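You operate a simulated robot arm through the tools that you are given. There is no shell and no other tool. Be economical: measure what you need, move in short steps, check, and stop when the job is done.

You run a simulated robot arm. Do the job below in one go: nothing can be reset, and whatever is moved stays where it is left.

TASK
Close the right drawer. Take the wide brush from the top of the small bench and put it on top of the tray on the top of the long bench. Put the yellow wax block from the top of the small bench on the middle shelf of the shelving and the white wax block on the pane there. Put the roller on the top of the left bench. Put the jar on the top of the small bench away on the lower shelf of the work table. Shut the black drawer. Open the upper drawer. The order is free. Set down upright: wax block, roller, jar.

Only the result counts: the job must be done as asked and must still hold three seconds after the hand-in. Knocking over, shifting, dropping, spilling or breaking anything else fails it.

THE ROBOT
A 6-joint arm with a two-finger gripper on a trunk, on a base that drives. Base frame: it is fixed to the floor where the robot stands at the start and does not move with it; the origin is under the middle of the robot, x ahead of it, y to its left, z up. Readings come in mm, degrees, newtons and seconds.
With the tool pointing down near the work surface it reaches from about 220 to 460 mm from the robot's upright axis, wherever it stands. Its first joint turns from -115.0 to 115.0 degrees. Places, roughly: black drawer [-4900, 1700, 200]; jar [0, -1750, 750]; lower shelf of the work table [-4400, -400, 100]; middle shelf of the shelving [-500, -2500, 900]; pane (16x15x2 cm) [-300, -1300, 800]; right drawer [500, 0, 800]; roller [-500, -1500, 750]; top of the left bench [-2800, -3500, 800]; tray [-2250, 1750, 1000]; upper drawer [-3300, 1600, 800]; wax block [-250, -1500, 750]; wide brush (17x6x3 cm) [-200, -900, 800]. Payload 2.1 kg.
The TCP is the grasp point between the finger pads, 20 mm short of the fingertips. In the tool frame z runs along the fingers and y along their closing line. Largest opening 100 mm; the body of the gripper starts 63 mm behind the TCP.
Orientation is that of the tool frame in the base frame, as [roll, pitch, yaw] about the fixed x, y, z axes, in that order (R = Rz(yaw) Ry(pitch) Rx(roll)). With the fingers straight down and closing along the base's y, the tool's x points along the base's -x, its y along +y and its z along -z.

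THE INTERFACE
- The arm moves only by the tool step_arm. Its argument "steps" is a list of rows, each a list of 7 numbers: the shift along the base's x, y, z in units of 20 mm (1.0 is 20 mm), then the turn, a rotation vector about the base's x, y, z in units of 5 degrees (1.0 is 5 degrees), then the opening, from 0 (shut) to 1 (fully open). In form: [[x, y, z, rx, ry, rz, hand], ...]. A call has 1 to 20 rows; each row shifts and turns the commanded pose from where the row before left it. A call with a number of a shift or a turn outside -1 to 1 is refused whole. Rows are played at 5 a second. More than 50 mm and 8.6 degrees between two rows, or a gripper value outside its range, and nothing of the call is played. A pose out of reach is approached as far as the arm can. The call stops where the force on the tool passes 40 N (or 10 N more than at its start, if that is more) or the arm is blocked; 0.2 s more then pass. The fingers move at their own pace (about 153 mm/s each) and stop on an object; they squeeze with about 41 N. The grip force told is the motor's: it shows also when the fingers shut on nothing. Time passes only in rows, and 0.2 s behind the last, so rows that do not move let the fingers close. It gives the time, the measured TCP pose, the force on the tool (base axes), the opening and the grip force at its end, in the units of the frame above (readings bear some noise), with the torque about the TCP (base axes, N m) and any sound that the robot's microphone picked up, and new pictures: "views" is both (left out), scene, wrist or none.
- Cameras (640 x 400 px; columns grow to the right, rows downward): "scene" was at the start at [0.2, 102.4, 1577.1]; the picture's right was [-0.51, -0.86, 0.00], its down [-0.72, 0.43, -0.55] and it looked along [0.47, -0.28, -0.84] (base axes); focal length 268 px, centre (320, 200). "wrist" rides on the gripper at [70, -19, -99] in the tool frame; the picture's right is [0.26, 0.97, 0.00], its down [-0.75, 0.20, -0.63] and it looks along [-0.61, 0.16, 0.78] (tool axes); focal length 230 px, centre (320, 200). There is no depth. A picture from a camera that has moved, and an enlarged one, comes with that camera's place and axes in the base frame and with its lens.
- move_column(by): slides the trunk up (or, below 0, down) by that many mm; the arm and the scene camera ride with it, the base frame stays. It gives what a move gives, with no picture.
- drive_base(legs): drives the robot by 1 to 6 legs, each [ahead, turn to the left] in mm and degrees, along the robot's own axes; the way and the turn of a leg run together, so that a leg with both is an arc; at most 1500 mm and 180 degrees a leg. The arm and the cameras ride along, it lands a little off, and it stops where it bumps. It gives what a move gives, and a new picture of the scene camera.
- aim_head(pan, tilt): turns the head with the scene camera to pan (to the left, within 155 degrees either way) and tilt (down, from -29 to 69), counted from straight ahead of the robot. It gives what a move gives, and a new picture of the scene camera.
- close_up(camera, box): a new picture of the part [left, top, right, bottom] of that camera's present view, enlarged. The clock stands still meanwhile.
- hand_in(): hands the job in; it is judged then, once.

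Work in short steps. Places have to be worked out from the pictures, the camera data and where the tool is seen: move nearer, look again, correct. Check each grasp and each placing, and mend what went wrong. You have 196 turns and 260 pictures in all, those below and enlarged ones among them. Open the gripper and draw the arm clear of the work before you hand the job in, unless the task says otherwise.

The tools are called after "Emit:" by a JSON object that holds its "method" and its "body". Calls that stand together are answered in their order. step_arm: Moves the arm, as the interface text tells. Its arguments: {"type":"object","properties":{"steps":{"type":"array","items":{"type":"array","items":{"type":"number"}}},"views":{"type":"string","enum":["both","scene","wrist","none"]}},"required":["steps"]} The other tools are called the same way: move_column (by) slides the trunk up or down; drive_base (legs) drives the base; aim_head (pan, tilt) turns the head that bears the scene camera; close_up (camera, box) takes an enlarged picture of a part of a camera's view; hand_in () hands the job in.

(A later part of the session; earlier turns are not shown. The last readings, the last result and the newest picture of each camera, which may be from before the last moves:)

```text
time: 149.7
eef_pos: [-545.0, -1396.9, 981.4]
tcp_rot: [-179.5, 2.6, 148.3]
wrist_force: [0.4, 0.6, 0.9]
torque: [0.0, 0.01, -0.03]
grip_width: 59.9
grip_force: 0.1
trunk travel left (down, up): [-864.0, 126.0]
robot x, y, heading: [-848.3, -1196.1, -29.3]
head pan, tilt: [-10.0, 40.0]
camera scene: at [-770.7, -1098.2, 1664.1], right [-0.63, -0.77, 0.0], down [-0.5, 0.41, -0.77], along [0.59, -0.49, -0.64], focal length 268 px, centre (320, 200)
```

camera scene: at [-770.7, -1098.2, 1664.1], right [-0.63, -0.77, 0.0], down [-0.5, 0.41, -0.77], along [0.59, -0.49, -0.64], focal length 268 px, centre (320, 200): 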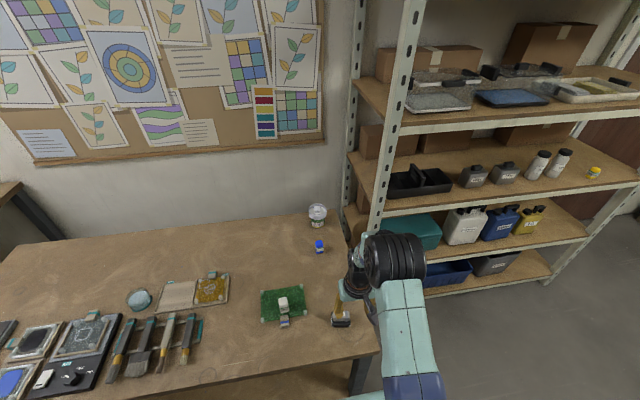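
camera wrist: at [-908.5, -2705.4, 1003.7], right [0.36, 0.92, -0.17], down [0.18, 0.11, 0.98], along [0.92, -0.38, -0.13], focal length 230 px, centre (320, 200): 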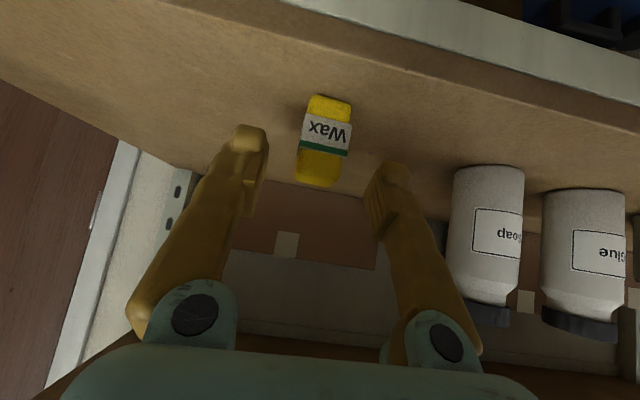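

Well placed. Move over the roller, turning the fingers across its grey handle.

Emit:
{"method": "step_arm", "body": {"steps": [[0.6, -0.2, 0, 0, 0, 1, 1], [0.6, -0.2, 0, 0, 0, 1, 1], [0.6, -0.2, 0, 0, 0, 1, 1], [0.5, 0, 0, 0, 0, 1, 1], [0, 0, 0, 0, 0, 1, 1], [0, 0, 0, 0, 0, 1, 1], [0, 0, 0, 0, 0, 1, 1], [0, 0, 0, 0, 0, 1, 1], [0, 0, 0, 0, 0, 1, 1], [0, 0, 0, 0, 0, 1, 1], [0, 0, -0.5, 0, 0, 1, 1], [0, 0, -0.5, 0, 0, 1, 1], [0, 0, -0.5, 0, 0, 1, 1], [0, 0, -0.5, 0, 0, 1, 1]], "views": "wrist"}}

```text
time: 152.7
eef_pos: [-499.3, -1408.4, 942.4]
tcp_rot: [-179.6, 2.5, -141.7]
wrist_force: [-0.2, 0.1, 0.1]
torque: [0.01, -0.01, 0.0]
grip_width: 100.0
grip_force: 0.1
trunk travel left (down, up): [-864.0, 126.0]
robot x, y, heading: [-854.7, -1195.2, -29.3]
head pan, tilt: [-10.0, 40.0]
camera wrist: at [-546.2, -1468.0, 1037.6], right [-0.8, 0.6, -0.02], down [0.44, 0.61, 0.66], along [0.41, 0.52, -0.75], focal length 230 px, centre (320, 200)
```

wrist: 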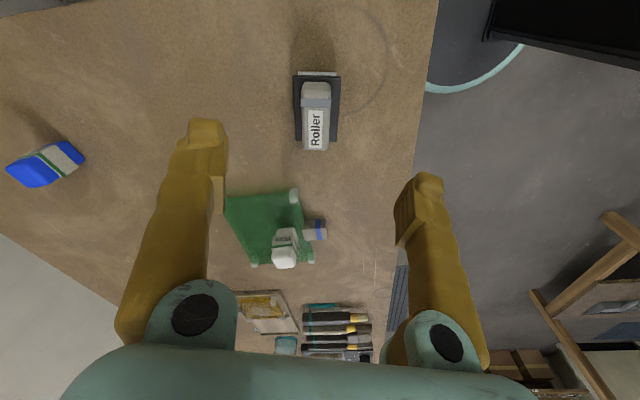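

Aligned. Lower to ≈866 to check height.

Emit:
{"method": "step_arm", "body": {"steps": [[0.2, -0.2, -1, 0, 0, 0, 0.8], [0, 0, -1, 0, 0, 0, 0.8], [0, 0, -1, 0, 0, 0, 0.8], [0, 0, -0.8, 0, 0, 0, 0.8]], "views": "wrist"}}

```text
time: 153.7
eef_pos: [-495.5, -1413.8, 866.1]
tcp_rot: [-179.7, 2.6, -141.8]
wrist_force: [-0.2, 0.6, 0.4]
torque: [-0.01, 0.0, 0.0]
grip_width: 79.9
grip_force: 0.0
trunk travel left (down, up): [-864.0, 126.0]
robot x, y, heading: [-853.3, -1192.7, -29.2]
head pan, tilt: [-10.0, 40.0]
camera wrist: at [-541.8, -1471.9, 961.8], right [-0.8, 0.6, -0.02], down [0.44, 0.61, 0.66], along [0.41, 0.52, -0.75], focal length 230 px, centre (320, 200)
```

wrist: 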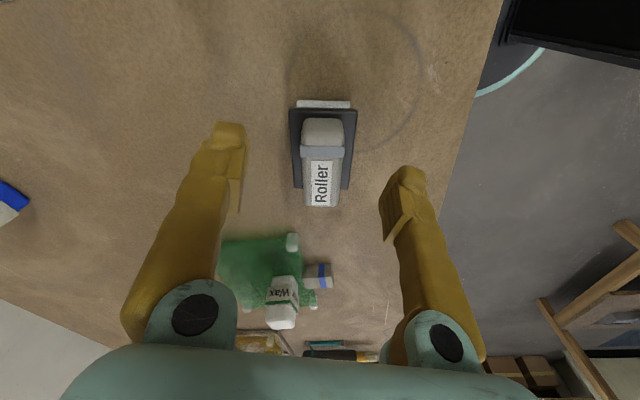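

Emit:
{"method": "step_arm", "body": {"steps": [[0, 0, -0.5, 0, 0, 0, 0.7], [0, 0, -0.5, 0, 0, 0, 0.7]], "views": "wrist"}}

Emit:
{"method": "close_up", "body": {"camera": "scene", "box": [300, 260, 380, 350]}}

```text
time: 154.3
eef_pos: [-494.1, -1413.1, 845.3]
tcp_rot: [-179.5, 2.5, -141.8]
wrist_force: [0.7, 0.5, -0.3]
torque: [-0.03, -0.01, 0.02]
grip_width: 70.2
grip_force: 0.0
trunk travel left (down, up): [-864.0, 126.0]
robot x, y, heading: [-852.1, -1194.9, -29.4]
head pan, tilt: [-10.0, 40.0]
camera wrist: at [-541.8, -1471.4, 941.7], right [-0.8, 0.6, -0.02], down [0.44, 0.61, 0.66], along [0.41, 0.52, -0.75], focal length 230 px, centre (320, 200)
```

wrist: 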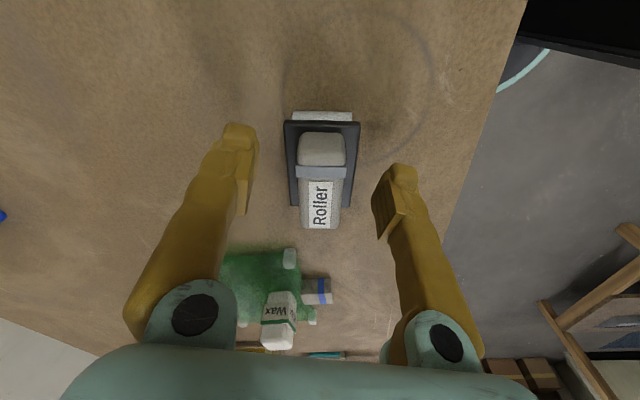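

```text
4.44 times, centred on (340, 305) of scene
camera zoom: at [-770.4, -1098.4, 1664.1], right [-0.63, -0.77, 0.0], down [-0.5, 0.41, -0.77], along [0.59, -0.49, -0.64], focal length 1191 px, centre (231, -267)
```

zoom: 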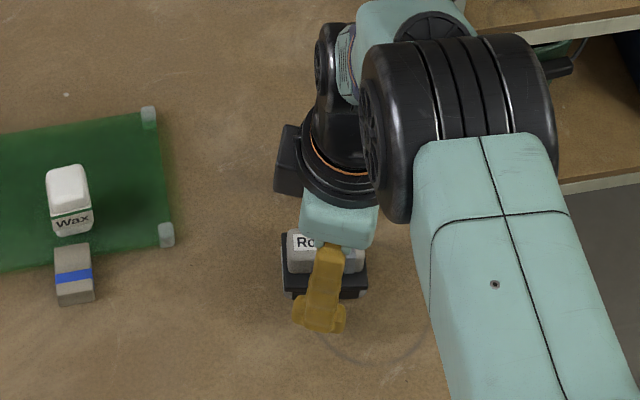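

Handle top ≈838. Go down another 5 mm and close gently.

Emit:
{"method": "step_arm", "body": {"steps": [[0, 0, -0.3, 0, 0, 0, 0.7], [0, 0, 0, 0, 0, 0, 0.15], [0, 0, 0, 0, 0, 0, 0.15], [0, 0, 0, 0, 0, 0, 0.15]], "views": "wrist"}}

```text
time: 155.1
eef_pos: [-493.7, -1413.7, 845.1]
tcp_rot: [-178.9, 2.8, -141.7]
wrist_force: [-4.0, 2.8, 24.1]
torque: [0.14, 0.73, -0.06]
grip_width: 24.1
grip_force: 40.7
trunk travel left (down, up): [-864.0, 126.0]
robot x, y, heading: [-852.3, -1198.2, -29.1]
head pan, tilt: [-10.0, 40.0]
stopped in row 4: the force on the tool passed its limit at 42 N (the readings are from after the stop); the commanded pose is now the measured one
camera wrist: at [-543.2, -1470.5, 940.4], right [-0.8, 0.6, -0.03], down [0.43, 0.61, 0.66], along [0.41, 0.52, -0.75], focal length 230 px, centre (320, 200)
```

wrist: 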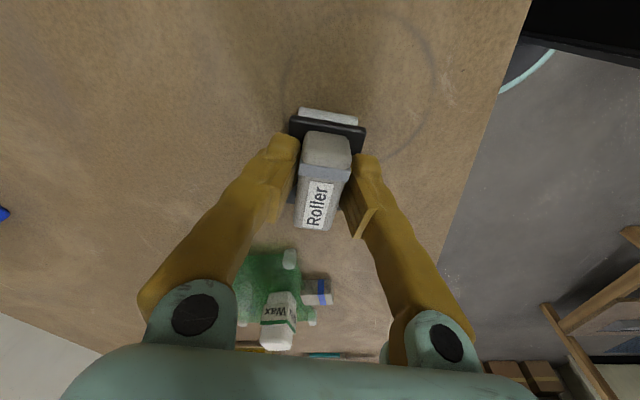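

Gripped (24 mm), tips resting on the plate. Lift.

Emit:
{"method": "step_arm", "body": {"steps": [[0, 0, 0.3, 0, 0, 0, 0.15], [0, 0, 0.7, 0, 0, 0, 0.15], [0, 0, 1, 0, 0, 0, 0.15], [0, 0, 1, 0, 0, 0, 0.15], [0, 0, 1, 0, 0, 0, 0.15]], "views": "wrist"}}

Emit:
{"method": "aim_head", "body": {"pan": -105, "tilt": 25}}

```text
time: 156.3
eef_pos: [-493.6, -1414.1, 922.6]
tcp_rot: [-179.1, 2.6, -141.7]
wrist_force: [-0.2, 0.7, -1.6]
torque: [-0.01, -0.01, -0.01]
grip_width: 22.9
grip_force: 41.0
trunk travel left (down, up): [-864.0, 126.0]
robot x, y, heading: [-850.8, -1193.6, -29.2]
head pan, tilt: [-10.0, 40.0]
camera wrist: at [-540.3, -1471.6, 1017.8], right [-0.8, 0.6, -0.02], down [0.44, 0.61, 0.66], along [0.41, 0.52, -0.75], focal length 230 px, centre (320, 200)
```

wrist: 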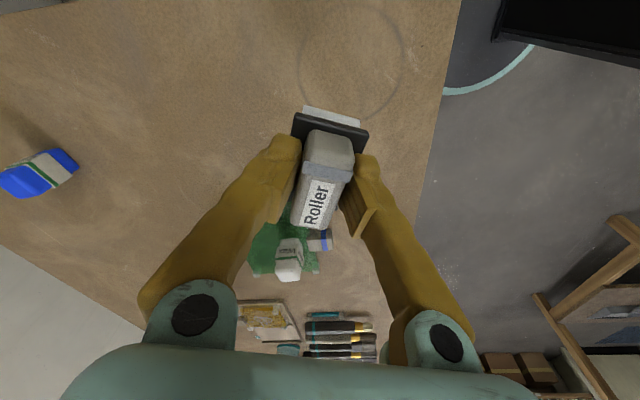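

```text
time: 158.0
eef_pos: [-491.8, -1413.0, 923.2]
tcp_rot: [-179.3, 2.6, -141.7]
wrist_force: [-0.4, -0.5, -2.7]
torque: [-0.03, 0.0, -0.01]
grip_width: 22.8
grip_force: 41.1
trunk travel left (down, up): [-864.0, 126.0]
robot x, y, heading: [-851.2, -1193.1, -29.4]
head pan, tilt: [-105.0, 25.0]
camera scene: at [-900.5, -1110.6, 1687.4], right [-0.72, 0.7, 0.0], down [0.29, 0.3, -0.91], along [-0.63, -0.65, -0.42], focal length 268 px, centre (320, 200)
```

scene: 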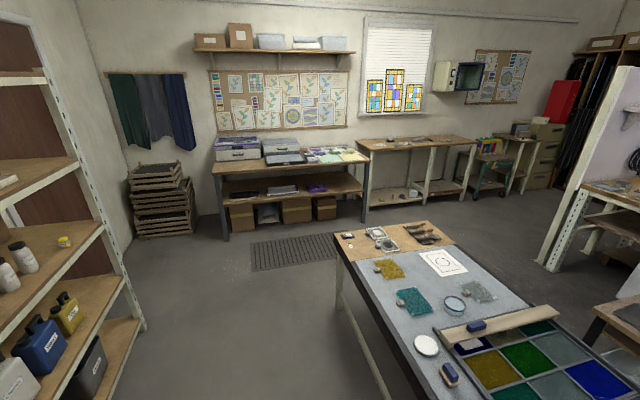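

Roller held. The left bench front lies at about s≈-4100 (facing me when heading -119.5°). Drive there.

Emit:
{"method": "drive_base", "body": {"legs": [[0, -90], [1100, 0], [1100, 0]]}}

Emit:
{"method": "aim_head", "body": {"pan": 0, "tilt": 45}}

```text
time: 172.7
eef_pos: [-2155.5, -3465.6, 920.9]
tcp_rot: [-179.2, 2.6, 128.2]
wrist_force: [-0.1, 0.6, -1.7]
torque: [0.01, -0.03, -0.02]
grip_width: 22.6
grip_force: 41.0
trunk travel left (down, up): [-864.0, 126.0]
robot x, y, heading: [-1932.6, -3109.3, -119.4]
head pan, tilt: [-105.0, 25.0]
camera scene: at [-1848.7, -3060.2, 1687.4], right [0.7, 0.71, 0.0], down [0.3, -0.3, -0.91], along [-0.65, 0.63, -0.42], focal length 268 px, centre (320, 200)
```

scene: 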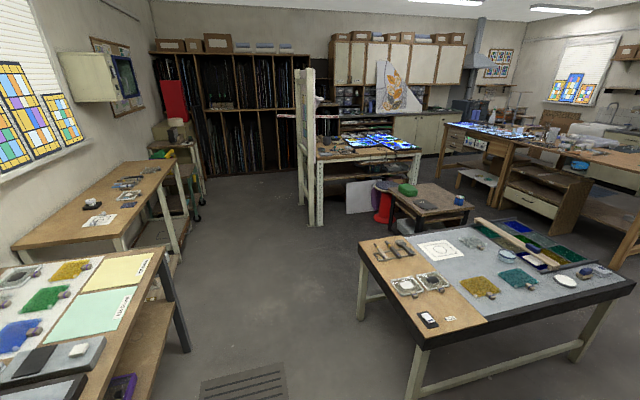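

```text
time: 174.5
eef_pos: [-2155.8, -3465.4, 921.1]
tcp_rot: [-179.1, 2.6, 128.1]
wrist_force: [0.7, -0.4, -1.6]
torque: [0.03, 0.02, 0.0]
grip_width: 22.5
grip_force: 41.0
trunk travel left (down, up): [-864.0, 126.0]
robot x, y, heading: [-1936.0, -3106.5, -119.5]
head pan, tilt: [0.0, 45.0]
camera scene: at [-1823.3, -3196.0, 1656.8], right [-0.87, 0.49, 0.0], down [0.35, 0.62, -0.71], along [-0.35, -0.62, -0.71], focal length 268 px, centre (320, 200)
```

scene: 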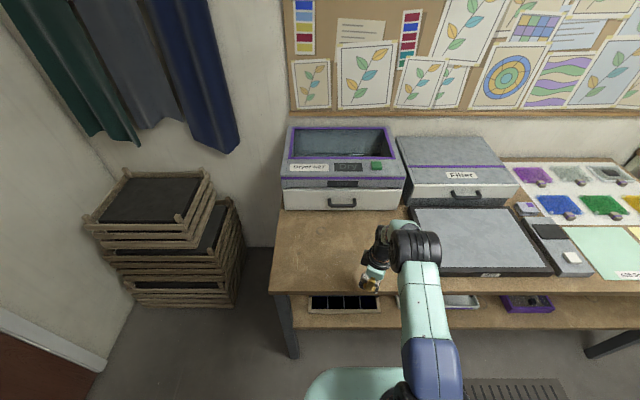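

Free area on the left front of the bench top. Drive ahead 140 mm to bring the roller over it and check.

Emit:
{"method": "drive_base", "body": {"legs": [[140, 0]]}}

Emit:
{"method": "step_arm", "body": {"steps": [[0, 0, -0.9, 0, 0, 0, 0.15], [0, 0, -0.9, 0, 0, 0, 0.15]], "views": "wrist"}}

```text
time: 175.9
eef_pos: [-2223.3, -3585.2, 923.2]
tcp_rot: [-179.0, 2.6, 128.2]
wrist_force: [0.4, 0.7, -1.8]
torque: [0.0, 0.04, -0.01]
grip_width: 22.9
grip_force: 41.5
trunk travel left (down, up): [-864.0, 126.0]
robot x, y, heading: [-1999.3, -3229.1, -119.3]
head pan, tilt: [0.0, 45.0]
camera scene: at [-1890.0, -3314.0, 1656.9], right [-0.87, 0.49, 0.0], down [0.35, 0.61, -0.71], along [-0.35, -0.62, -0.71], focal length 268 px, centre (320, 200)
```

scene: 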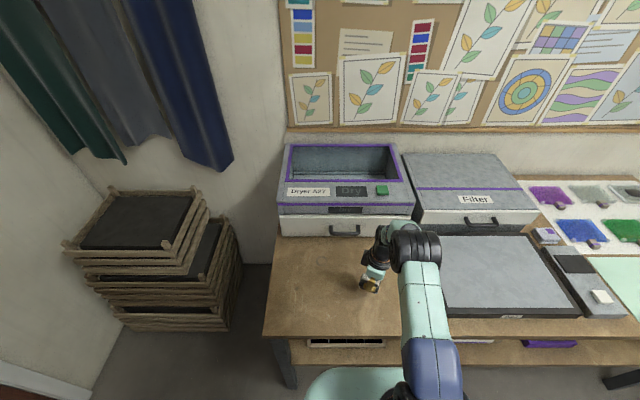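

```text
time: 176.5
eef_pos: [-2223.2, -3587.3, 886.4]
tcp_rot: [-179.2, 2.6, 128.1]
wrist_force: [0.3, 0.2, -1.6]
torque: [0.05, 0.01, 0.01]
grip_width: 22.8
grip_force: 40.7
trunk travel left (down, up): [-864.0, 126.0]
robot x, y, heading: [-2005.1, -3229.9, -119.2]
head pan, tilt: [0.0, 45.0]
camera wrist: at [-2282.8, -3537.8, 981.5], right [0.6, 0.8, -0.02], down [0.61, -0.44, 0.66], along [0.52, -0.41, -0.75], focal length 230 px, centre (320, 200)
```

wrist: 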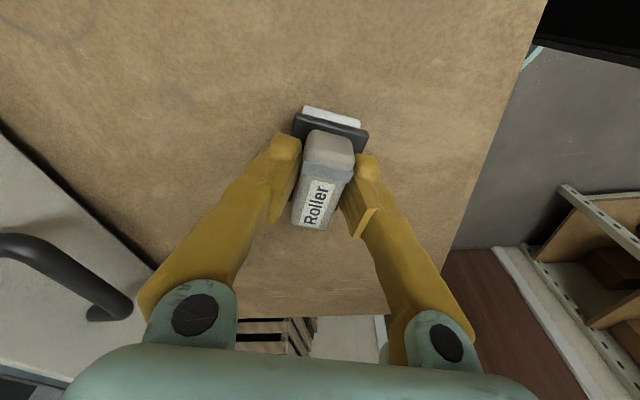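

Clear bench top below. Lower until contact.

Emit:
{"method": "step_arm", "body": {"steps": [[0, 0, -0.4, 0, 0, 0, 0.15], [0, 0, -0.4, 0, 0, 0, 0.15], [0, 0, -0.3, 0, 0, 0, 0.15], [0, 0, -0.2, 0, 0, 0, 0.15]], "views": "none"}}

```text
time: 177.6
eef_pos: [-2224.4, -3587.9, 865.6]
tcp_rot: [-178.4, 2.9, 128.2]
wrist_force: [2.6, 4.2, 26.6]
torque: [0.96, 0.02, -0.13]
grip_width: 22.9
grip_force: 40.8
trunk travel left (down, up): [-864.0, 126.0]
robot x, y, heading: [-2001.3, -3224.3, -119.3]
head pan, tilt: [0.0, 45.0]
stopped in row 4: the force on the tool passed its limit at 43 N (the readings are from after the stop); the commanded pose is now the measured one
```

Contact at z≈866. Release and rise.

Emit:
{"method": "step_arm", "body": {"steps": [[0, 0, 0.05, 0, 0, 0, 0.5], [0, 0, 0, 0, 0, 0, 0.7], [0, 0, 1, 0, 0, 0, 0.7], [0, 0, 1, 0, 0, 0, 0.7], [0, 0, 1, 0, 0, 0, 0.7], [0, 0, 1, 0, 0, 0, 0.7]], "views": "both"}}

```text
time: 179.0
eef_pos: [-2225.3, -3590.0, 943.3]
tcp_rot: [-178.7, 2.8, 128.3]
wrist_force: [0.1, -0.7, 0.7]
torque: [0.0, 0.02, 0.03]
grip_width: 70.3
grip_force: 0.1
trunk travel left (down, up): [-864.0, 126.0]
robot x, y, heading: [-2004.7, -3228.3, -119.1]
head pan, tilt: [0.0, 45.0]
camera scene: at [-1891.0, -3316.2, 1656.8], right [-0.87, 0.49, 0.0], down [0.35, 0.62, -0.71], along [-0.35, -0.62, -0.71], focal length 268 px, centre (320, 200)
camera wrist: at [-2284.2, -3539.3, 1038.5], right [0.6, 0.8, -0.04], down [0.61, -0.43, 0.66], along [0.51, -0.42, -0.75], focal length 230 px, centre (320, 200)
```

scene: 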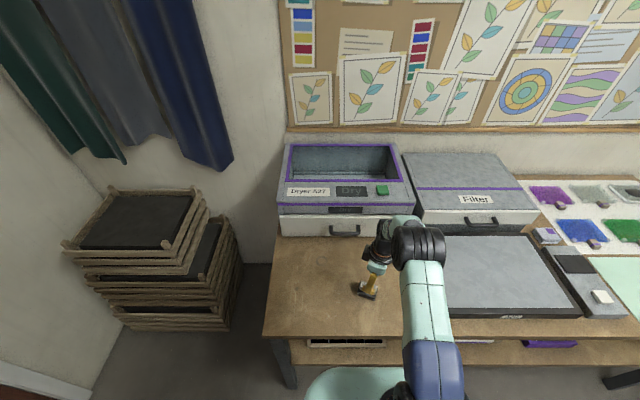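
wrist: 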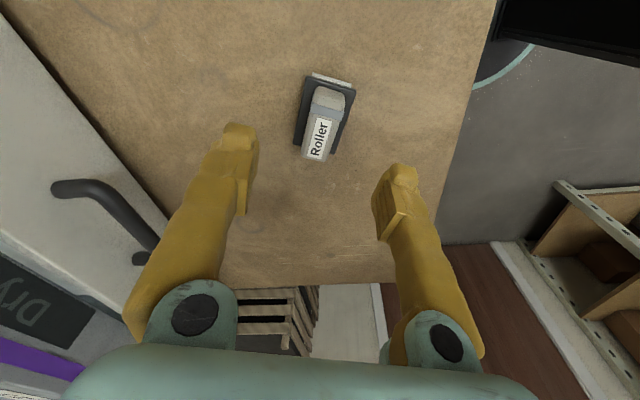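

Roller stands on the left bench. Next the jar: I restore the hand's yaw, back off, and return to the bench-end station.

Emit:
{"method": "step_arm", "body": {"steps": [[0, 0, 0, 0, 0, -1, 0.7], [0, 0, 0, 0, 0, -1, 0.7], [0, 0, 0, 0, 0, -1, 0.7], [0, 0, 0, 0, 0, -1, 0.7], [0, 0, 0, 0, 0, -1, 0.7], [0, 0, 0, 0, 0, -1, 0.7], [0, 0, 0, 0, 0, -1, 0.7], [0, 0, 0, 0, 0, -1, 0.7], [0, 0, 0, 0, 0, -1, 0.7], [0, 0, 0, 0, 0, -1, 0.7], [0, 0, 0, 0, 0, -1, 1], [0.3, 0.5, 0, 0, 0, -1, 1], [0.3, 0.5, 0, 0, 0, -1, 1]], "views": "none"}}

Emit:
{"method": "drive_base", "body": {"legs": [[-250, 0], [0, 159.4], [771, 0], [771, 0], [0, 20]]}}

Emit:
{"method": "aim_head", "body": {"pan": -35, "tilt": 45}}

```text
time: 181.8
eef_pos: [-2214.1, -3569.2, 942.7]
tcp_rot: [-178.7, 2.8, 63.1]
wrist_force: [0.1, -1.0, 0.0]
torque: [-0.01, 0.0, 0.01]
grip_width: 100.1
grip_force: 0.1
trunk travel left (down, up): [-864.0, 126.0]
robot x, y, heading: [-2004.6, -3229.8, -119.4]
head pan, tilt: [0.0, 45.0]
```

```text
time: 198.7
eef_pos: [-525.6, -1653.8, 943.0]
tcp_rot: [-178.6, 2.8, -115.6]
wrist_force: [-0.3, -0.7, 0.4]
torque: [0.01, -0.05, 0.02]
grip_width: 99.9
grip_force: 0.1
trunk travel left (down, up): [-864.0, 126.0]
robot x, y, heading: [-731.3, -2000.5, 61.9]
head pan, tilt: [0.0, 45.0]
camera scene: at [-844.3, -1916.9, 1656.8], right [0.88, -0.47, 0.0], down [-0.33, -0.62, -0.71], along [0.33, 0.62, -0.71], focal length 268 px, centre (320, 200)
```

scene: 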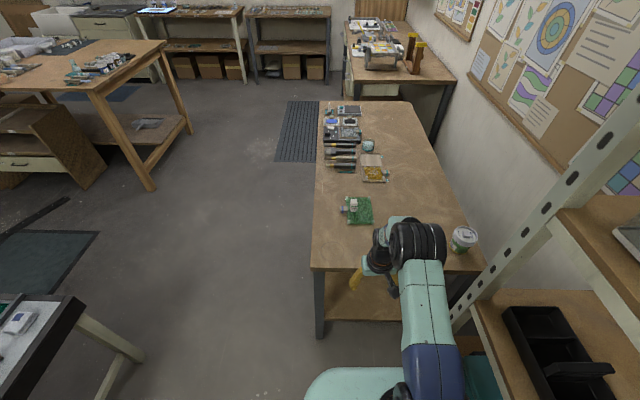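

```text
time: 199.7
eef_pos: [-526.1, -1653.0, 943.6]
tcp_rot: [-178.7, 2.8, -115.5]
wrist_force: [-0.6, -0.6, 0.5]
torque: [-0.01, 0.01, 0.0]
grip_width: 99.8
grip_force: 0.0
trunk travel left (down, up): [-864.0, 126.0]
robot x, y, heading: [-730.0, -1997.0, 61.7]
head pan, tilt: [-35.0, 45.0]
camera scene: at [-810.5, -1951.6, 1656.8], right [0.45, -0.89, 0.0], down [-0.63, -0.32, -0.71], along [0.63, 0.32, -0.71], focal length 268 px, centre (320, 200)
```

scene: 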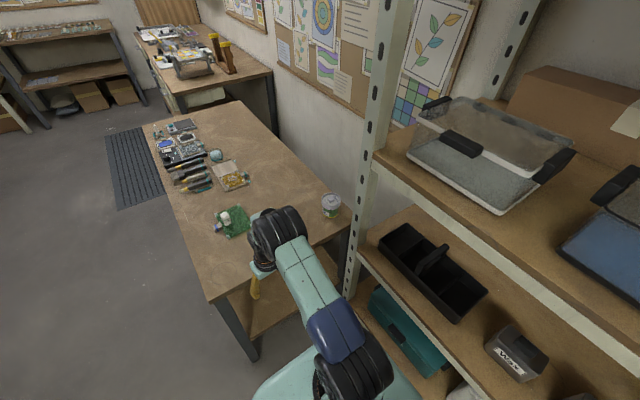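

Emit:
{"method": "close_up", "body": {"camera": "scene", "box": [300, 180, 360, 230]}}

Emit:
{"method": "drive_base", "body": {"legs": [[0, -3], [278, 0], [0, 1.5]]}}

Emit:
{"method": "close_up", "body": {"camera": "scene", "box": [340, 160, 500, 280]}}

```text
8.00 times, centred on (330, 205) of scene
camera zoom: at [-810.5, -1951.6, 1656.8], right [0.45, -0.89, 0.0], down [-0.63, -0.32, -0.71], along [0.63, 0.32, -0.71], focal length 2144 px, centre (240, 160)
```

zoom: 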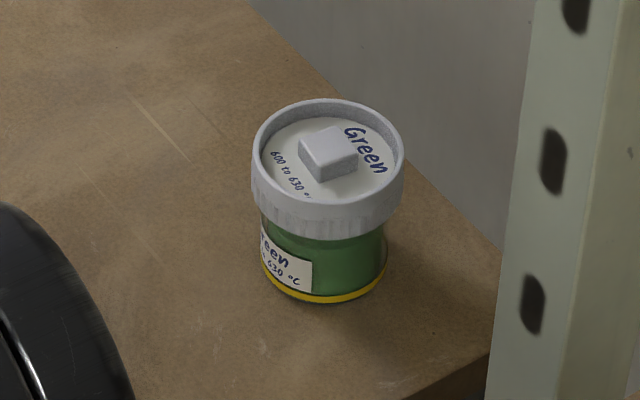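

```text
time: 202.5
eef_pos: [-372.4, -1418.6, 942.2]
tcp_rot: [-178.7, 2.8, -117.1]
wrist_force: [0.7, 0.6, -0.3]
torque: [-0.03, -0.01, 0.0]
grip_width: 99.9
grip_force: 0.1
trunk travel left (down, up): [-864.0, 126.0]
robot x, y, heading: [-585.0, -1757.6, 60.4]
head pan, tilt: [-35.0, 45.0]
camera scene: at [-663.0, -1709.4, 1656.8], right [0.43, -0.9, 0.0], down [-0.64, -0.3, -0.71], along [0.64, 0.3, -0.71], focal length 268 px, centre (320, 200)
```

scene: 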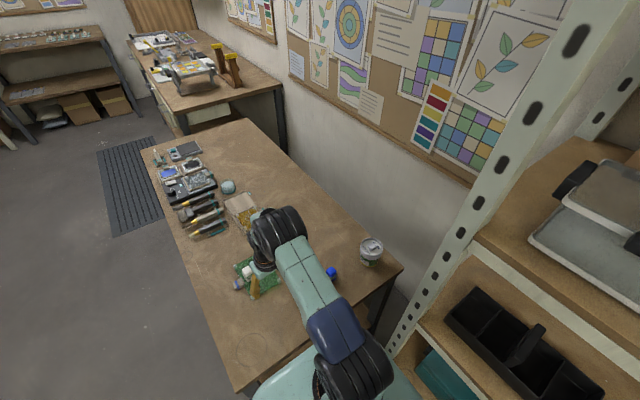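

```text
3.33 times, centred on (420, 220) of scene
camera zoom: at [-663.0, -1709.4, 1656.8], right [0.43, -0.9, 0.0], down [-0.64, -0.3, -0.71], along [0.64, 0.3, -0.71], focal length 893 px, centre (-13, 133)
```

zoom: 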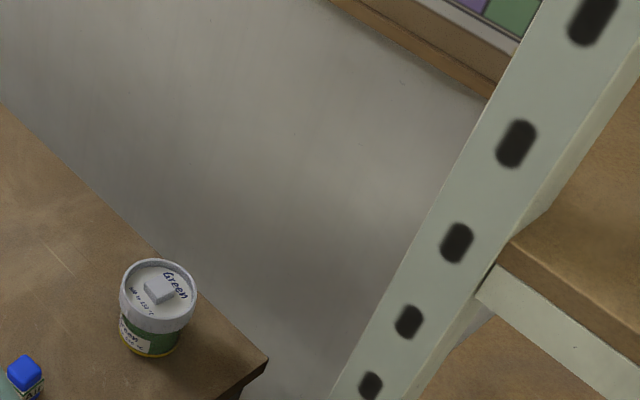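

Jar located at (-103,-1642), lid ø≈75 mm, top z≈885. I turn the hand toward it and tilt 45° for a side grasp, staying back and above.

Emit:
{"method": "step_arm", "body": {"steps": [[0.54, -0.9, 0.15, 0, 0, -0.7, 1], [0.54, -0.9, 0.15, 0, 0, -0.7, 1], [0.54, -0.9, 0.15, 0, 0, -0.7, 1], [0.54, -0.9, 0.15, 0, 0, -0.7, 1], [0.54, -0.9, 0.15, 0, 0, -0.7, 1], [0.54, -0.9, 0.15, 0, 0, -0.7, 1], [0.54, -0.9, 0.15, 0, 0, -0.7, 1], [0.54, -0.9, 0.15, 0, 0, -0.7, 1], [0.54, -0.9, 0.15, 0, 0, -0.7, 1], [0.54, -0.9, 0.15, 0, 0, -0.7, 1], [0.54, -0.9, 0, 0, 0, -0.7, 1], [0.54, -0.9, 0, 0, 0, -0.7, 1], [0.54, -0.9, 0, 0, 0, -0.7, 1], [0.54, -0.9, 0, 0, 0, -0.7, 1]], "views": "none"}}

Emit:
{"method": "step_arm", "body": {"steps": [[0.25, 0.06, 0, 0.233, -0.972, 0, 1], [0.25, 0.06, 0, 0.233, -0.972, 0, 1], [0.25, 0.06, 0, 0.233, -0.972, 0, 1], [0.25, 0.06, 0, 0.233, -0.972, 0, 1], [0.25, 0.06, 0, 0.233, -0.972, 0, 1], [0.25, 0.06, 0, 0.233, -0.972, 0, 1], [0.25, 0.06, 0, 0.233, -0.972, 0, 1], [0.25, 0.06, 0, 0.233, -0.972, 0, 1], [0.25, 0.06, 0, 0.233, -0.972, 0, 1]], "views": "both"}}

```text
time: 205.5
eef_pos: [-219.8, -1671.9, 973.5]
tcp_rot: [-178.6, 2.7, -166.1]
wrist_force: [0.3, 0.5, 0.0]
torque: [0.01, -0.01, -0.01]
grip_width: 99.9
grip_force: 0.1
trunk travel left (down, up): [-864.0, 126.0]
robot x, y, heading: [-583.9, -1758.9, 60.6]
head pan, tilt: [-35.0, 45.0]
```

```text
time: 207.5
eef_pos: [-176.1, -1657.7, 972.8]
tcp_rot: [-178.1, 47.9, -165.8]
wrist_force: [-0.3, 0.1, 0.2]
torque: [-0.02, 0.02, -0.05]
grip_width: 100.0
grip_force: 0.2
out of reach, approached as far as the arm can: row 4
trunk travel left (down, up): [-864.0, 126.0]
robot x, y, heading: [-587.1, -1757.3, 60.3]
head pan, tilt: [-35.0, 45.0]
camera scene: at [-663.2, -1709.1, 1656.8], right [0.43, -0.9, 0.0], down [-0.64, -0.3, -0.71], along [0.64, 0.3, -0.71], focal length 268 px, centre (320, 200)
camera wrist: at [-289.2, -1702.2, 987.9], right [-0.38, 0.9, -0.21], down [-0.01, 0.22, 0.97], along [0.92, 0.38, -0.07], focal length 230 px, centre (320, 200)
```

scene: 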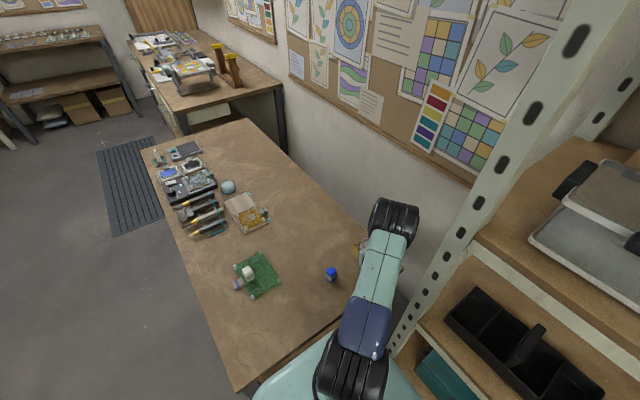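
wrist: 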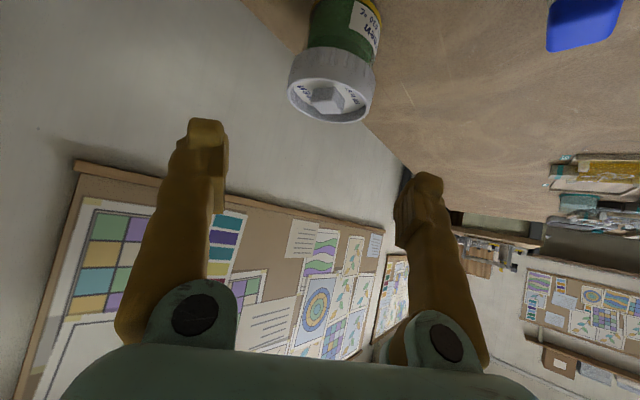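

Lateral alignment is right on. Advance along the tool axis part-way and check.

Emit:
{"method": "step_arm", "body": {"steps": [[0.45, 0.11, -0.66, 0, 0, 0, 1], [0.45, 0.11, -0.66, 0, 0, 0, 1], [0.45, 0.11, -0.66, 0, 0, 0, 1], [0.45, 0.11, -0.66, 0, 0, 0, 1], [0.45, 0.11, -0.66, 0, 0, 0, 1]], "views": "wrist"}}

```text
time: 208.7
eef_pos: [-131.5, -1648.3, 906.7]
tcp_rot: [-178.0, 47.7, -165.8]
wrist_force: [0.1, -0.8, -0.3]
torque: [-0.04, -0.02, 0.0]
grip_width: 100.3
grip_force: 0.1
trunk travel left (down, up): [-864.0, 126.0]
robot x, y, heading: [-586.4, -1760.1, 60.3]
head pan, tilt: [-35.0, 45.0]
camera wrist: at [-243.8, -1691.3, 921.4], right [-0.38, 0.9, -0.21], down [-0.01, 0.22, 0.97], along [0.92, 0.38, -0.08], focal length 230 px, centre (320, 200)
```

wrist: 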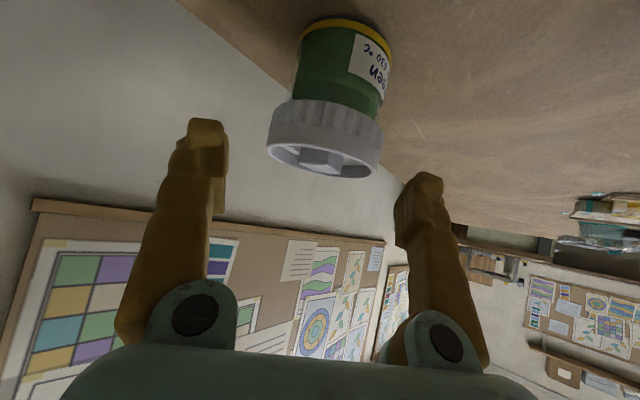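

Emit:
{"method": "step_arm", "body": {"steps": [[0.45, 0.15, -0.66, 0, 0, 0, 1], [0.45, 0.15, -0.66, 0, 0, 0, 1], [0.35, 0.1, -0.6, 0, 0, 0, 1]], "views": "wrist"}}

```text
time: 209.5
eef_pos: [-106.0, -1640.4, 868.1]
tcp_rot: [-178.2, 47.6, -165.8]
wrist_force: [0.7, -0.3, -0.1]
torque: [0.02, -0.01, 0.05]
grip_width: 100.2
grip_force: 0.0
trunk travel left (down, up): [-864.0, 126.0]
robot x, y, heading: [-585.6, -1758.6, 60.1]
head pan, tilt: [-35.0, 45.0]
camera wrist: at [-218.8, -1683.1, 883.1], right [-0.38, 0.9, -0.21], down [-0.01, 0.22, 0.97], along [0.92, 0.38, -0.08], focal length 230 px, centre (320, 200)
```

wrist: 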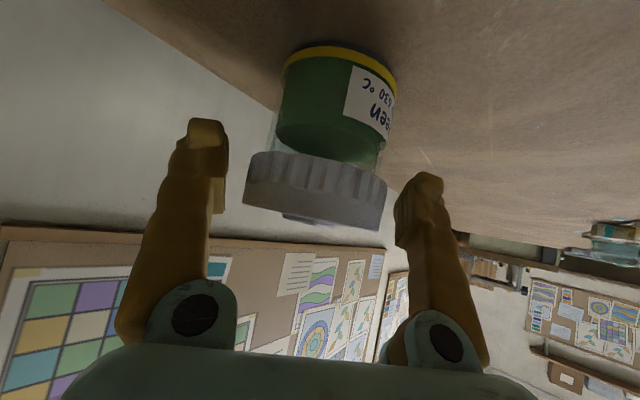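

Fingers straddle the lid. Close.

Emit:
{"method": "step_arm", "body": {"steps": [[0, 0, 0, 0, 0, 0, 0.8], [0, 0, 0, 0, 0, 0, 0.7], [0, 0, 0, 0, 0, 0, 0.6], [0, 0, 0, 0, 0, 0, 0.6]], "views": "wrist"}}

```text
time: 210.5
eef_pos: [-106.7, -1640.3, 868.6]
tcp_rot: [-178.2, 47.8, -165.8]
wrist_force: [0.6, -0.3, -1.2]
torque: [-0.06, -0.07, 0.03]
grip_width: 77.6
grip_force: 41.0
trunk travel left (down, up): [-864.0, 126.0]
robot x, y, heading: [-588.0, -1761.5, 60.4]
head pan, tilt: [-35.0, 45.0]
camera wrist: at [-218.8, -1683.3, 883.3], right [-0.38, 0.9, -0.21], down [-0.01, 0.22, 0.97], along [0.92, 0.38, -0.08], focal length 230 px, centre (320, 200)
```

wrist: 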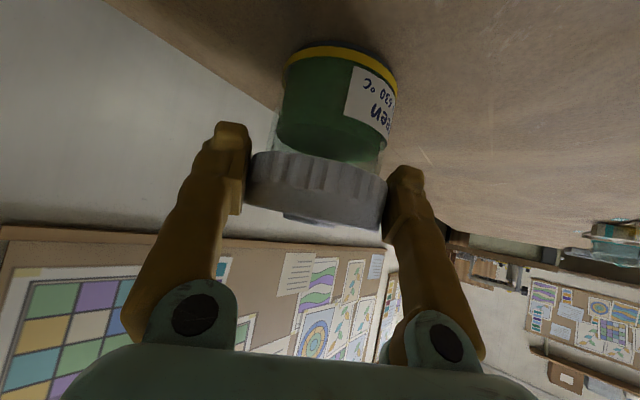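

Gripped at 78 mm. Lift with the trunk.

Emit:
{"method": "move_column", "body": {"by": 90}}

Emit:
{"method": "close_up", "body": {"camera": "wrist", "box": [0, 0, 640, 400]}}

```text
time: 211.7
eef_pos: [-105.4, -1639.9, 957.3]
tcp_rot: [-178.2, 47.8, -165.9]
wrist_force: [0.5, 0.6, -2.4]
torque: [-0.03, 0.03, 0.02]
grip_width: 77.5
grip_force: 41.2
trunk travel left (down, up): [-954.0, 36.0]
robot x, y, heading: [-584.9, -1758.1, 60.3]
head pan, tilt: [-35.0, 45.0]
```

```text
1.00 times, centred on (320, 200) of wrist (not enlarged: the box is as wide or as high as the picture)
camera zoom: at [-218.5, -1683.1, 973.1], right [-0.38, 0.9, -0.21], down [-0.01, 0.22, 0.97], along [0.92, 0.38, -0.08], focal length 230 px, centre (320, 200)
```

zoom: 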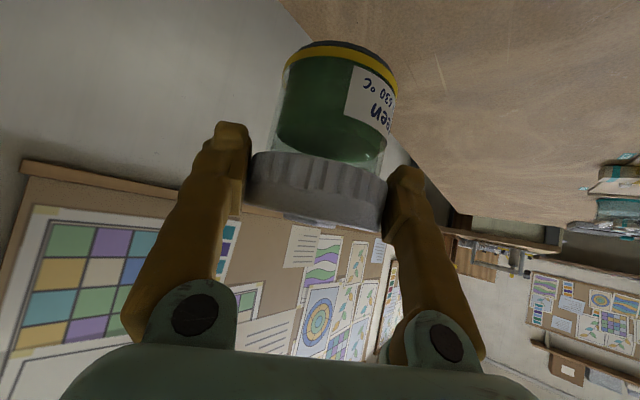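

Jar is up. I swing the arm to the front and drive out and across toward the work table, then look.

Emit:
{"method": "step_arm", "body": {"steps": [[-0.97, 0.88, 0, 0, 0, 0.66, 0.6], [-0.97, 0.88, 0, 0, 0, 0.66, 0.6], [-0.97, 0.88, 0, 0, 0, 0.66, 0.6], [-0.97, 0.88, 0, 0, 0, 0.66, 0.6], [-0.97, 0.88, 0, 0, 0, 0.66, 0.6], [-0.97, 0.88, 0, 0, 0, 0.66, 0.6], [-0.97, 0.88, 0, 0, 0, 0.66, 0.6], [-0.97, 0.88, 0, 0, 0, 0.66, 0.6], [-0.97, 0.88, 0, 0, 0, 0.66, 0.6], [-0.97, 0.88, 0, 0, 0, 0.66, 0.6], [-0.97, 0.88, 0, 0, 0, 0.66, 0.6], [-0.97, 0.88, 0, 0, 0, 0.66, 0.6], [-0.97, 0.88, 0, 0, 0, 0.66, 0.6], [-0.97, 0.88, 0, 0, 0, 0.66, 0.6]], "views": "none"}}

Emit:
{"method": "drive_base", "body": {"legs": [[-250, 0], [0, 55.5], [735, 0], [0, 18], [886, 0]]}}

Emit:
{"method": "aim_head", "body": {"pan": 10, "tilt": 20}}

```text
time: 214.7
eef_pos: [-377.6, -1393.9, 959.8]
tcp_rot: [-178.1, 47.7, -119.5]
wrist_force: [-0.7, -0.2, -2.6]
torque: [-0.06, 0.0, -0.05]
grip_width: 77.4
grip_force: 40.5
trunk travel left (down, up): [-954.0, 36.0]
robot x, y, heading: [-584.2, -1755.4, 60.5]
head pan, tilt: [-35.0, 45.0]
```

```text
time: 226.0
eef_pos: [-1642.8, -740.9, 968.7]
tcp_rot: [-173.8, 49.5, -37.4]
wrist_force: [-1.4, -1.4, -3.1]
torque: [0.01, -0.04, -0.09]
grip_width: 76.2
grip_force: 41.4
trunk travel left (down, up): [-954.0, 36.0]
robot x, y, heading: [-1301.8, -948.3, 138.3]
head pan, tilt: [-35.0, 45.0]
stopped in leg 5: the robot was blocked; the commanded pose is now the measured one
camera scene: at [-1420.9, -1003.0, 1747.6], right [0.97, 0.24, 0.03], down [0.19, -0.69, -0.7], along [-0.14, 0.68, -0.72], focal length 268 px, centre (320, 200)
```

scene: 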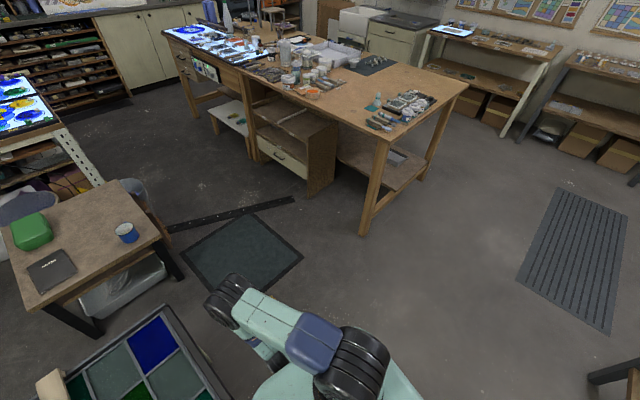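

```text
time: 227.2
eef_pos: [-1626.9, -729.1, 970.1]
tcp_rot: [-176.2, 49.8, -39.8]
wrist_force: [0.9, 0.3, -2.5]
torque: [-0.05, -0.05, 0.0]
grip_width: 75.8
grip_force: 41.3
trunk travel left (down, up): [-954.0, 36.0]
robot x, y, heading: [-1299.4, -945.8, 138.7]
head pan, tilt: [10.0, 20.0]
camera scene: at [-1418.3, -1049.6, 1786.0], right [0.52, 0.85, 0.0], down [0.29, -0.18, -0.94], along [-0.8, 0.49, -0.34], focal length 268 px, centre (320, 200)
```

scene: 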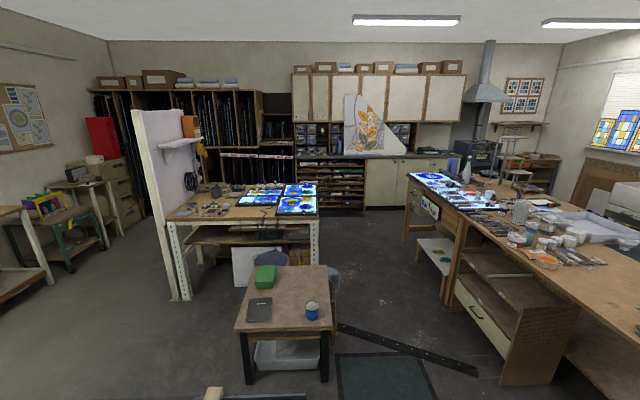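

I grazed the stained-glass table's corner (it ends nearer than I'd judged, s≈-1650). I back off and go round it with more room.

Emit:
{"method": "drive_base", "body": {"legs": [[-300, 0], [0, -19.8], [621, 0]]}}

Emit:
{"method": "aim_head", "body": {"pan": 75, "tilt": 35}}

```text
time: 233.3
eef_pos: [-1607.9, -282.7, 967.0]
tcp_rot: [-176.1, 49.5, -59.7]
wrist_force: [-0.7, -0.4, -2.6]
torque: [-0.03, -0.03, -0.01]
grip_width: 75.9
grip_force: 41.0
trunk travel left (down, up): [-954.0, 36.0]
robot x, y, heading: [-1369.5, -604.0, 118.7]
head pan, tilt: [10.0, 20.0]
camera scene: at [-1523.2, -653.0, 1785.5], right [0.78, 0.62, 0.0], down [0.21, -0.27, -0.94], along [-0.59, 0.74, -0.34], focal length 268 px, centre (320, 200)
```

scene: 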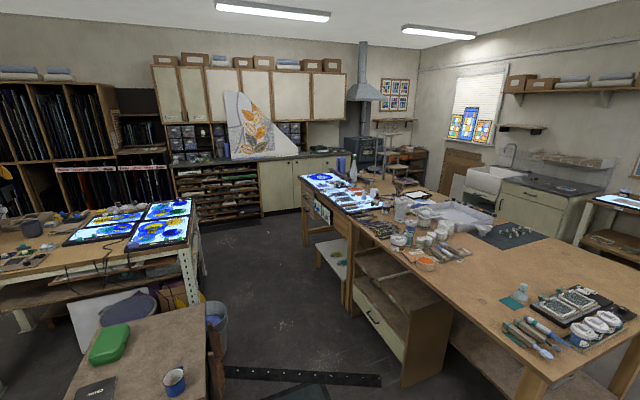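

```text
time: 234.7
eef_pos: [-1608.8, -281.8, 966.0]
tcp_rot: [-176.1, 49.5, -59.8]
wrist_force: [-0.6, 0.6, -2.6]
torque: [-0.05, -0.02, 0.0]
grip_width: 76.1
grip_force: 41.0
trunk travel left (down, up): [-954.0, 36.0]
robot x, y, heading: [-1371.6, -604.0, 118.8]
head pan, tilt: [75.0, 35.0]
camera scene: at [-1551.6, -744.8, 1761.6], right [-0.23, 0.97, 0.0], down [0.56, 0.13, -0.82], along [-0.8, -0.19, -0.57], focal length 268 px, centre (320, 200)
```

scene: 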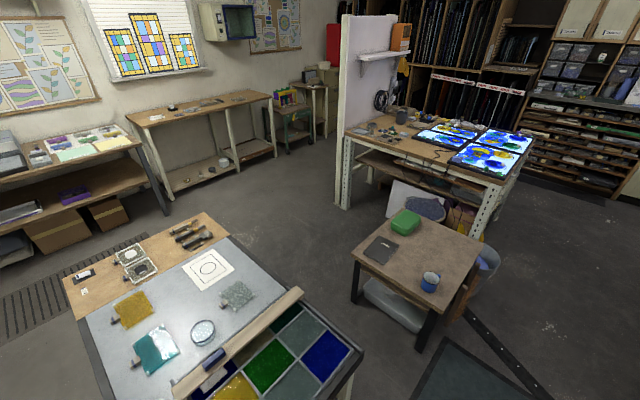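

The stained-glass table looks undisturbed. Zoom on the work table's lower part.

Emit:
{"method": "close_up", "body": {"camera": "scene", "box": [320, 100, 540, 260]}}

```text
2.50 times, centred on (430, 180) of scene
camera zoom: at [-1551.6, -744.8, 1761.6], right [-0.23, 0.97, 0.0], down [0.56, 0.13, -0.82], along [-0.8, -0.19, -0.57], focal length 670 px, centre (45, 250)
```

zoom: 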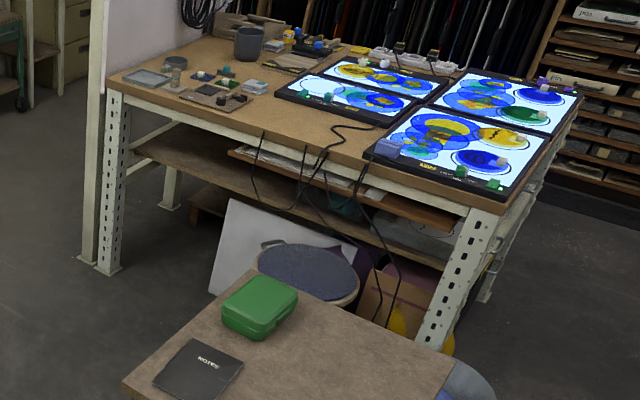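

The low shelf lies towards the back of the work table (n≈-3600). I go to the lane on its right side for a look.

Emit:
{"method": "drive_base", "body": {"legs": [[0, 18.9], [1050, 0]]}}

Emit:
{"method": "aim_head", "body": {"pan": 25, "tilt": 30}}

```text
time: 241.2
eef_pos: [-2477.2, 343.9, 966.0]
tcp_rot: [-176.2, 49.6, -41.2]
wrist_force: [0.0, -0.7, -2.0]
torque: [-0.03, -0.05, 0.01]
grip_width: 75.7
grip_force: 41.1
trunk travel left (down, up): [-954.0, 36.0]
robot x, y, heading: [-2148.0, 115.4, 137.1]
head pan, tilt: [75.0, 35.0]
camera scene: at [-2275.8, -76.9, 1761.6], right [-0.53, 0.85, 0.0], down [0.49, 0.31, -0.82], along [-0.69, -0.44, -0.57], focal length 268 px, centre (320, 200)
```

scene: 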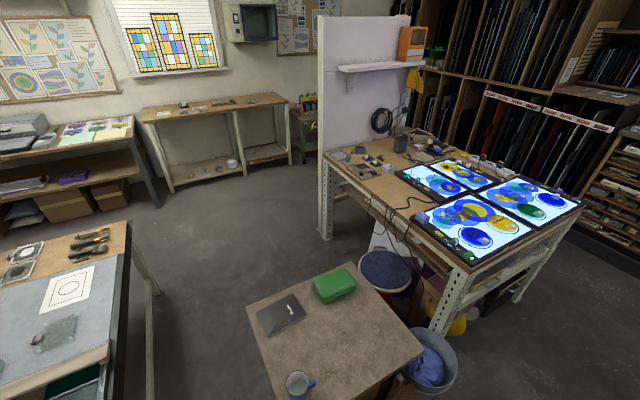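

```text
time: 242.4
eef_pos: [-2478.5, 343.6, 967.3]
tcp_rot: [-176.1, 49.5, -41.1]
wrist_force: [-0.4, -0.7, -2.5]
torque: [-0.03, -0.04, -0.03]
grip_width: 75.6
grip_force: 41.0
trunk travel left (down, up): [-954.0, 36.0]
robot x, y, heading: [-2149.0, 116.6, 137.2]
head pan, tilt: [25.0, 30.0]
camera scene: at [-2288.0, -1.9, 1769.4], right [0.31, 0.95, 0.0], down [0.48, -0.15, -0.87], along [-0.82, 0.27, -0.5], focal length 268 px, centre (320, 200)
```

scene: 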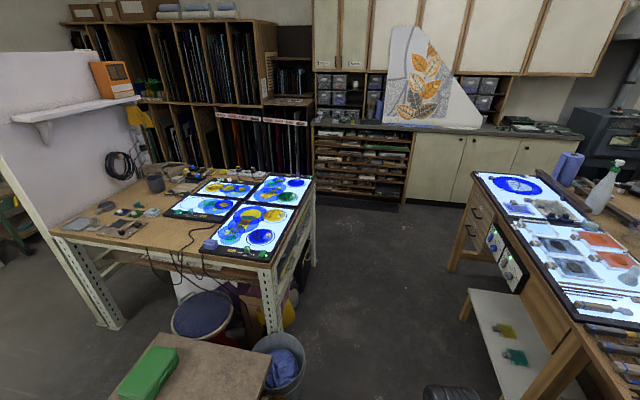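

Emit:
{"method": "close_up", "body": {"camera": "scene", "box": [140, 200, 340, 350]}}

Emit:
{"method": "drive_base", "body": {"legs": [[0, 13], [700, 0]]}}

Emit:
{"method": "aim_head", "body": {"pan": 70, "tilt": 35}}

```text
2.67 times, centred on (240, 275) of scene
camera zoom: at [-2288.0, -1.9, 1769.4], right [0.31, 0.95, 0.0], down [0.48, -0.15, -0.87], along [-0.82, 0.27, -0.5], focal length 714 px, centre (533, 0)
```

zoom: 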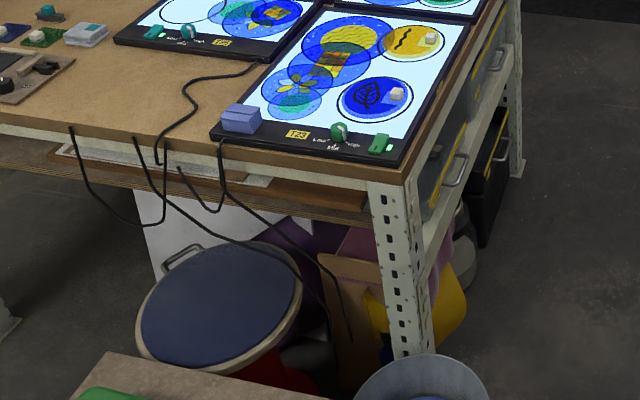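

```text
time: 247.1
eef_pos: [-3133.1, 611.3, 966.9]
tcp_rot: [-176.1, 49.6, -27.8]
wrist_force: [-0.3, 0.6, -3.6]
torque: [-0.02, -0.03, 0.01]
grip_width: 75.7
grip_force: 40.7
trunk travel left (down, up): [-954.0, 36.0]
robot x, y, heading: [-2761.1, 464.6, 150.4]
head pan, tilt: [25.0, 30.0]
camera scene: at [-2868.1, 317.8, 1769.4], right [0.08, 1.0, 0.0], down [0.5, -0.04, -0.87], along [-0.86, 0.07, -0.5], focal length 268 px, centre (320, 200)
```

scene: 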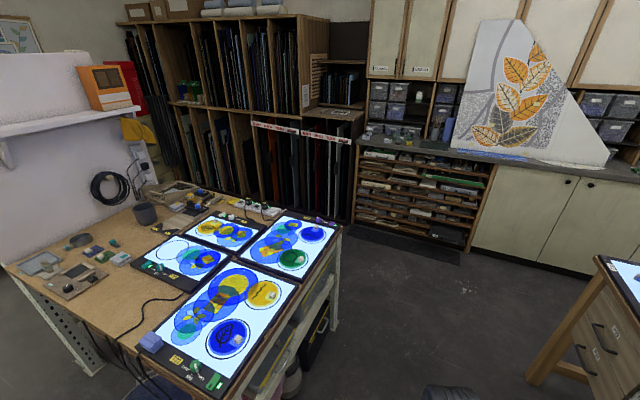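

```text
time: 248.2
eef_pos: [-3133.5, 612.1, 966.5]
tcp_rot: [-176.1, 49.6, -27.9]
wrist_force: [0.3, 0.1, -2.9]
torque: [-0.04, -0.02, 0.03]
grip_width: 75.5
grip_force: 40.7
trunk travel left (down, up): [-954.0, 36.0]
robot x, y, heading: [-2762.8, 467.3, 150.7]
head pan, tilt: [70.0, 35.0]
camera scene: at [-2846.0, 254.2, 1761.6], right [-0.65, 0.76, 0.0], down [0.44, 0.37, -0.82], along [-0.62, -0.53, -0.57], focal length 268 px, centre (320, 200)
```

scene: 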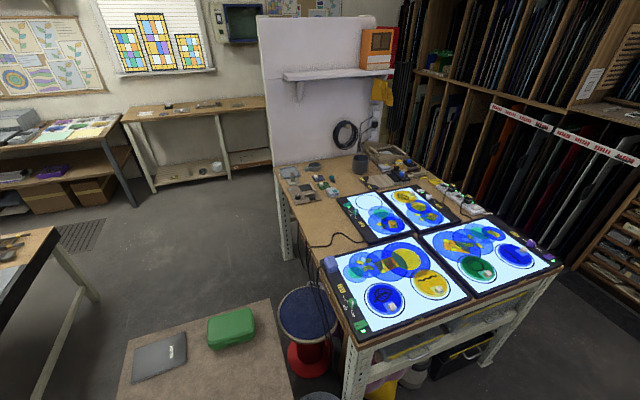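

The strip was no obstacle. There is an aisle behind the work table (back at n≈-3770, racks at ≈-5000). I go around to the back.

Emit:
{"method": "drive_base", "body": {"legs": [[800, 0], [770, 0], [0, 90]]}}

Emit:
{"method": "aim_head", "body": {"pan": 50, "tilt": 35}}

```text
time: 260.1
eef_pos: [-4273.2, 865.9, 966.7]
tcp_rot: [-176.2, 49.6, 62.2]
wrist_force: [1.1, -0.1, -2.4]
torque: [0.05, -0.03, 0.01]
grip_width: 75.4
grip_force: 41.3
trunk travel left (down, up): [-954.0, 36.0]
robot x, y, heading: [-4127.2, 1236.6, -119.4]
head pan, tilt: [70.0, 35.0]
camera scene: at [-3918.1, 1152.5, 1761.6], right [-0.76, -0.65, 0.0], down [-0.37, 0.44, -0.82], along [0.53, -0.62, -0.57], focal length 268 px, centre (320, 200)
```

scene: 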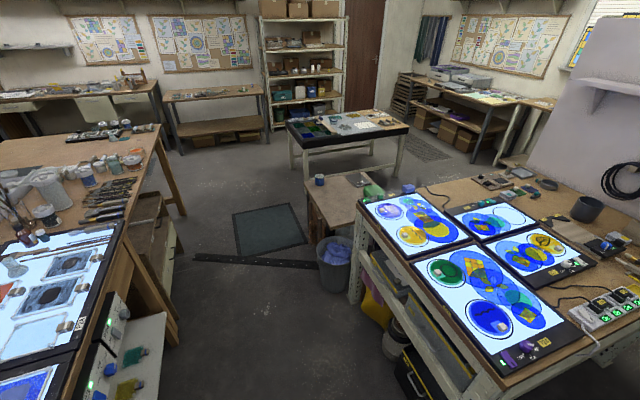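

```text
time: 260.9
eef_pos: [-4272.8, 867.7, 966.7]
tcp_rot: [-176.0, 49.6, 62.3]
wrist_force: [-0.3, 0.9, -2.6]
torque: [0.05, -0.04, -0.03]
grip_width: 75.2
grip_force: 40.8
trunk travel left (down, up): [-954.0, 36.0]
robot x, y, heading: [-4127.2, 1240.2, -119.5]
head pan, tilt: [50.0, 35.0]
camera scene: at [-3944.1, 1137.2, 1761.6], right [-0.94, -0.35, 0.0], down [-0.2, 0.54, -0.82], along [0.29, -0.77, -0.57], focal length 268 px, centre (320, 200)
```

scene: 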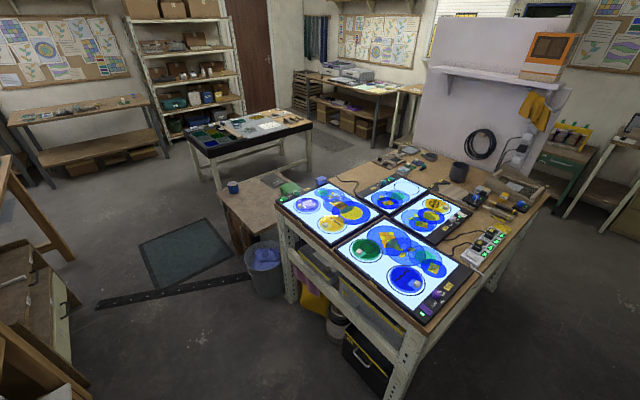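

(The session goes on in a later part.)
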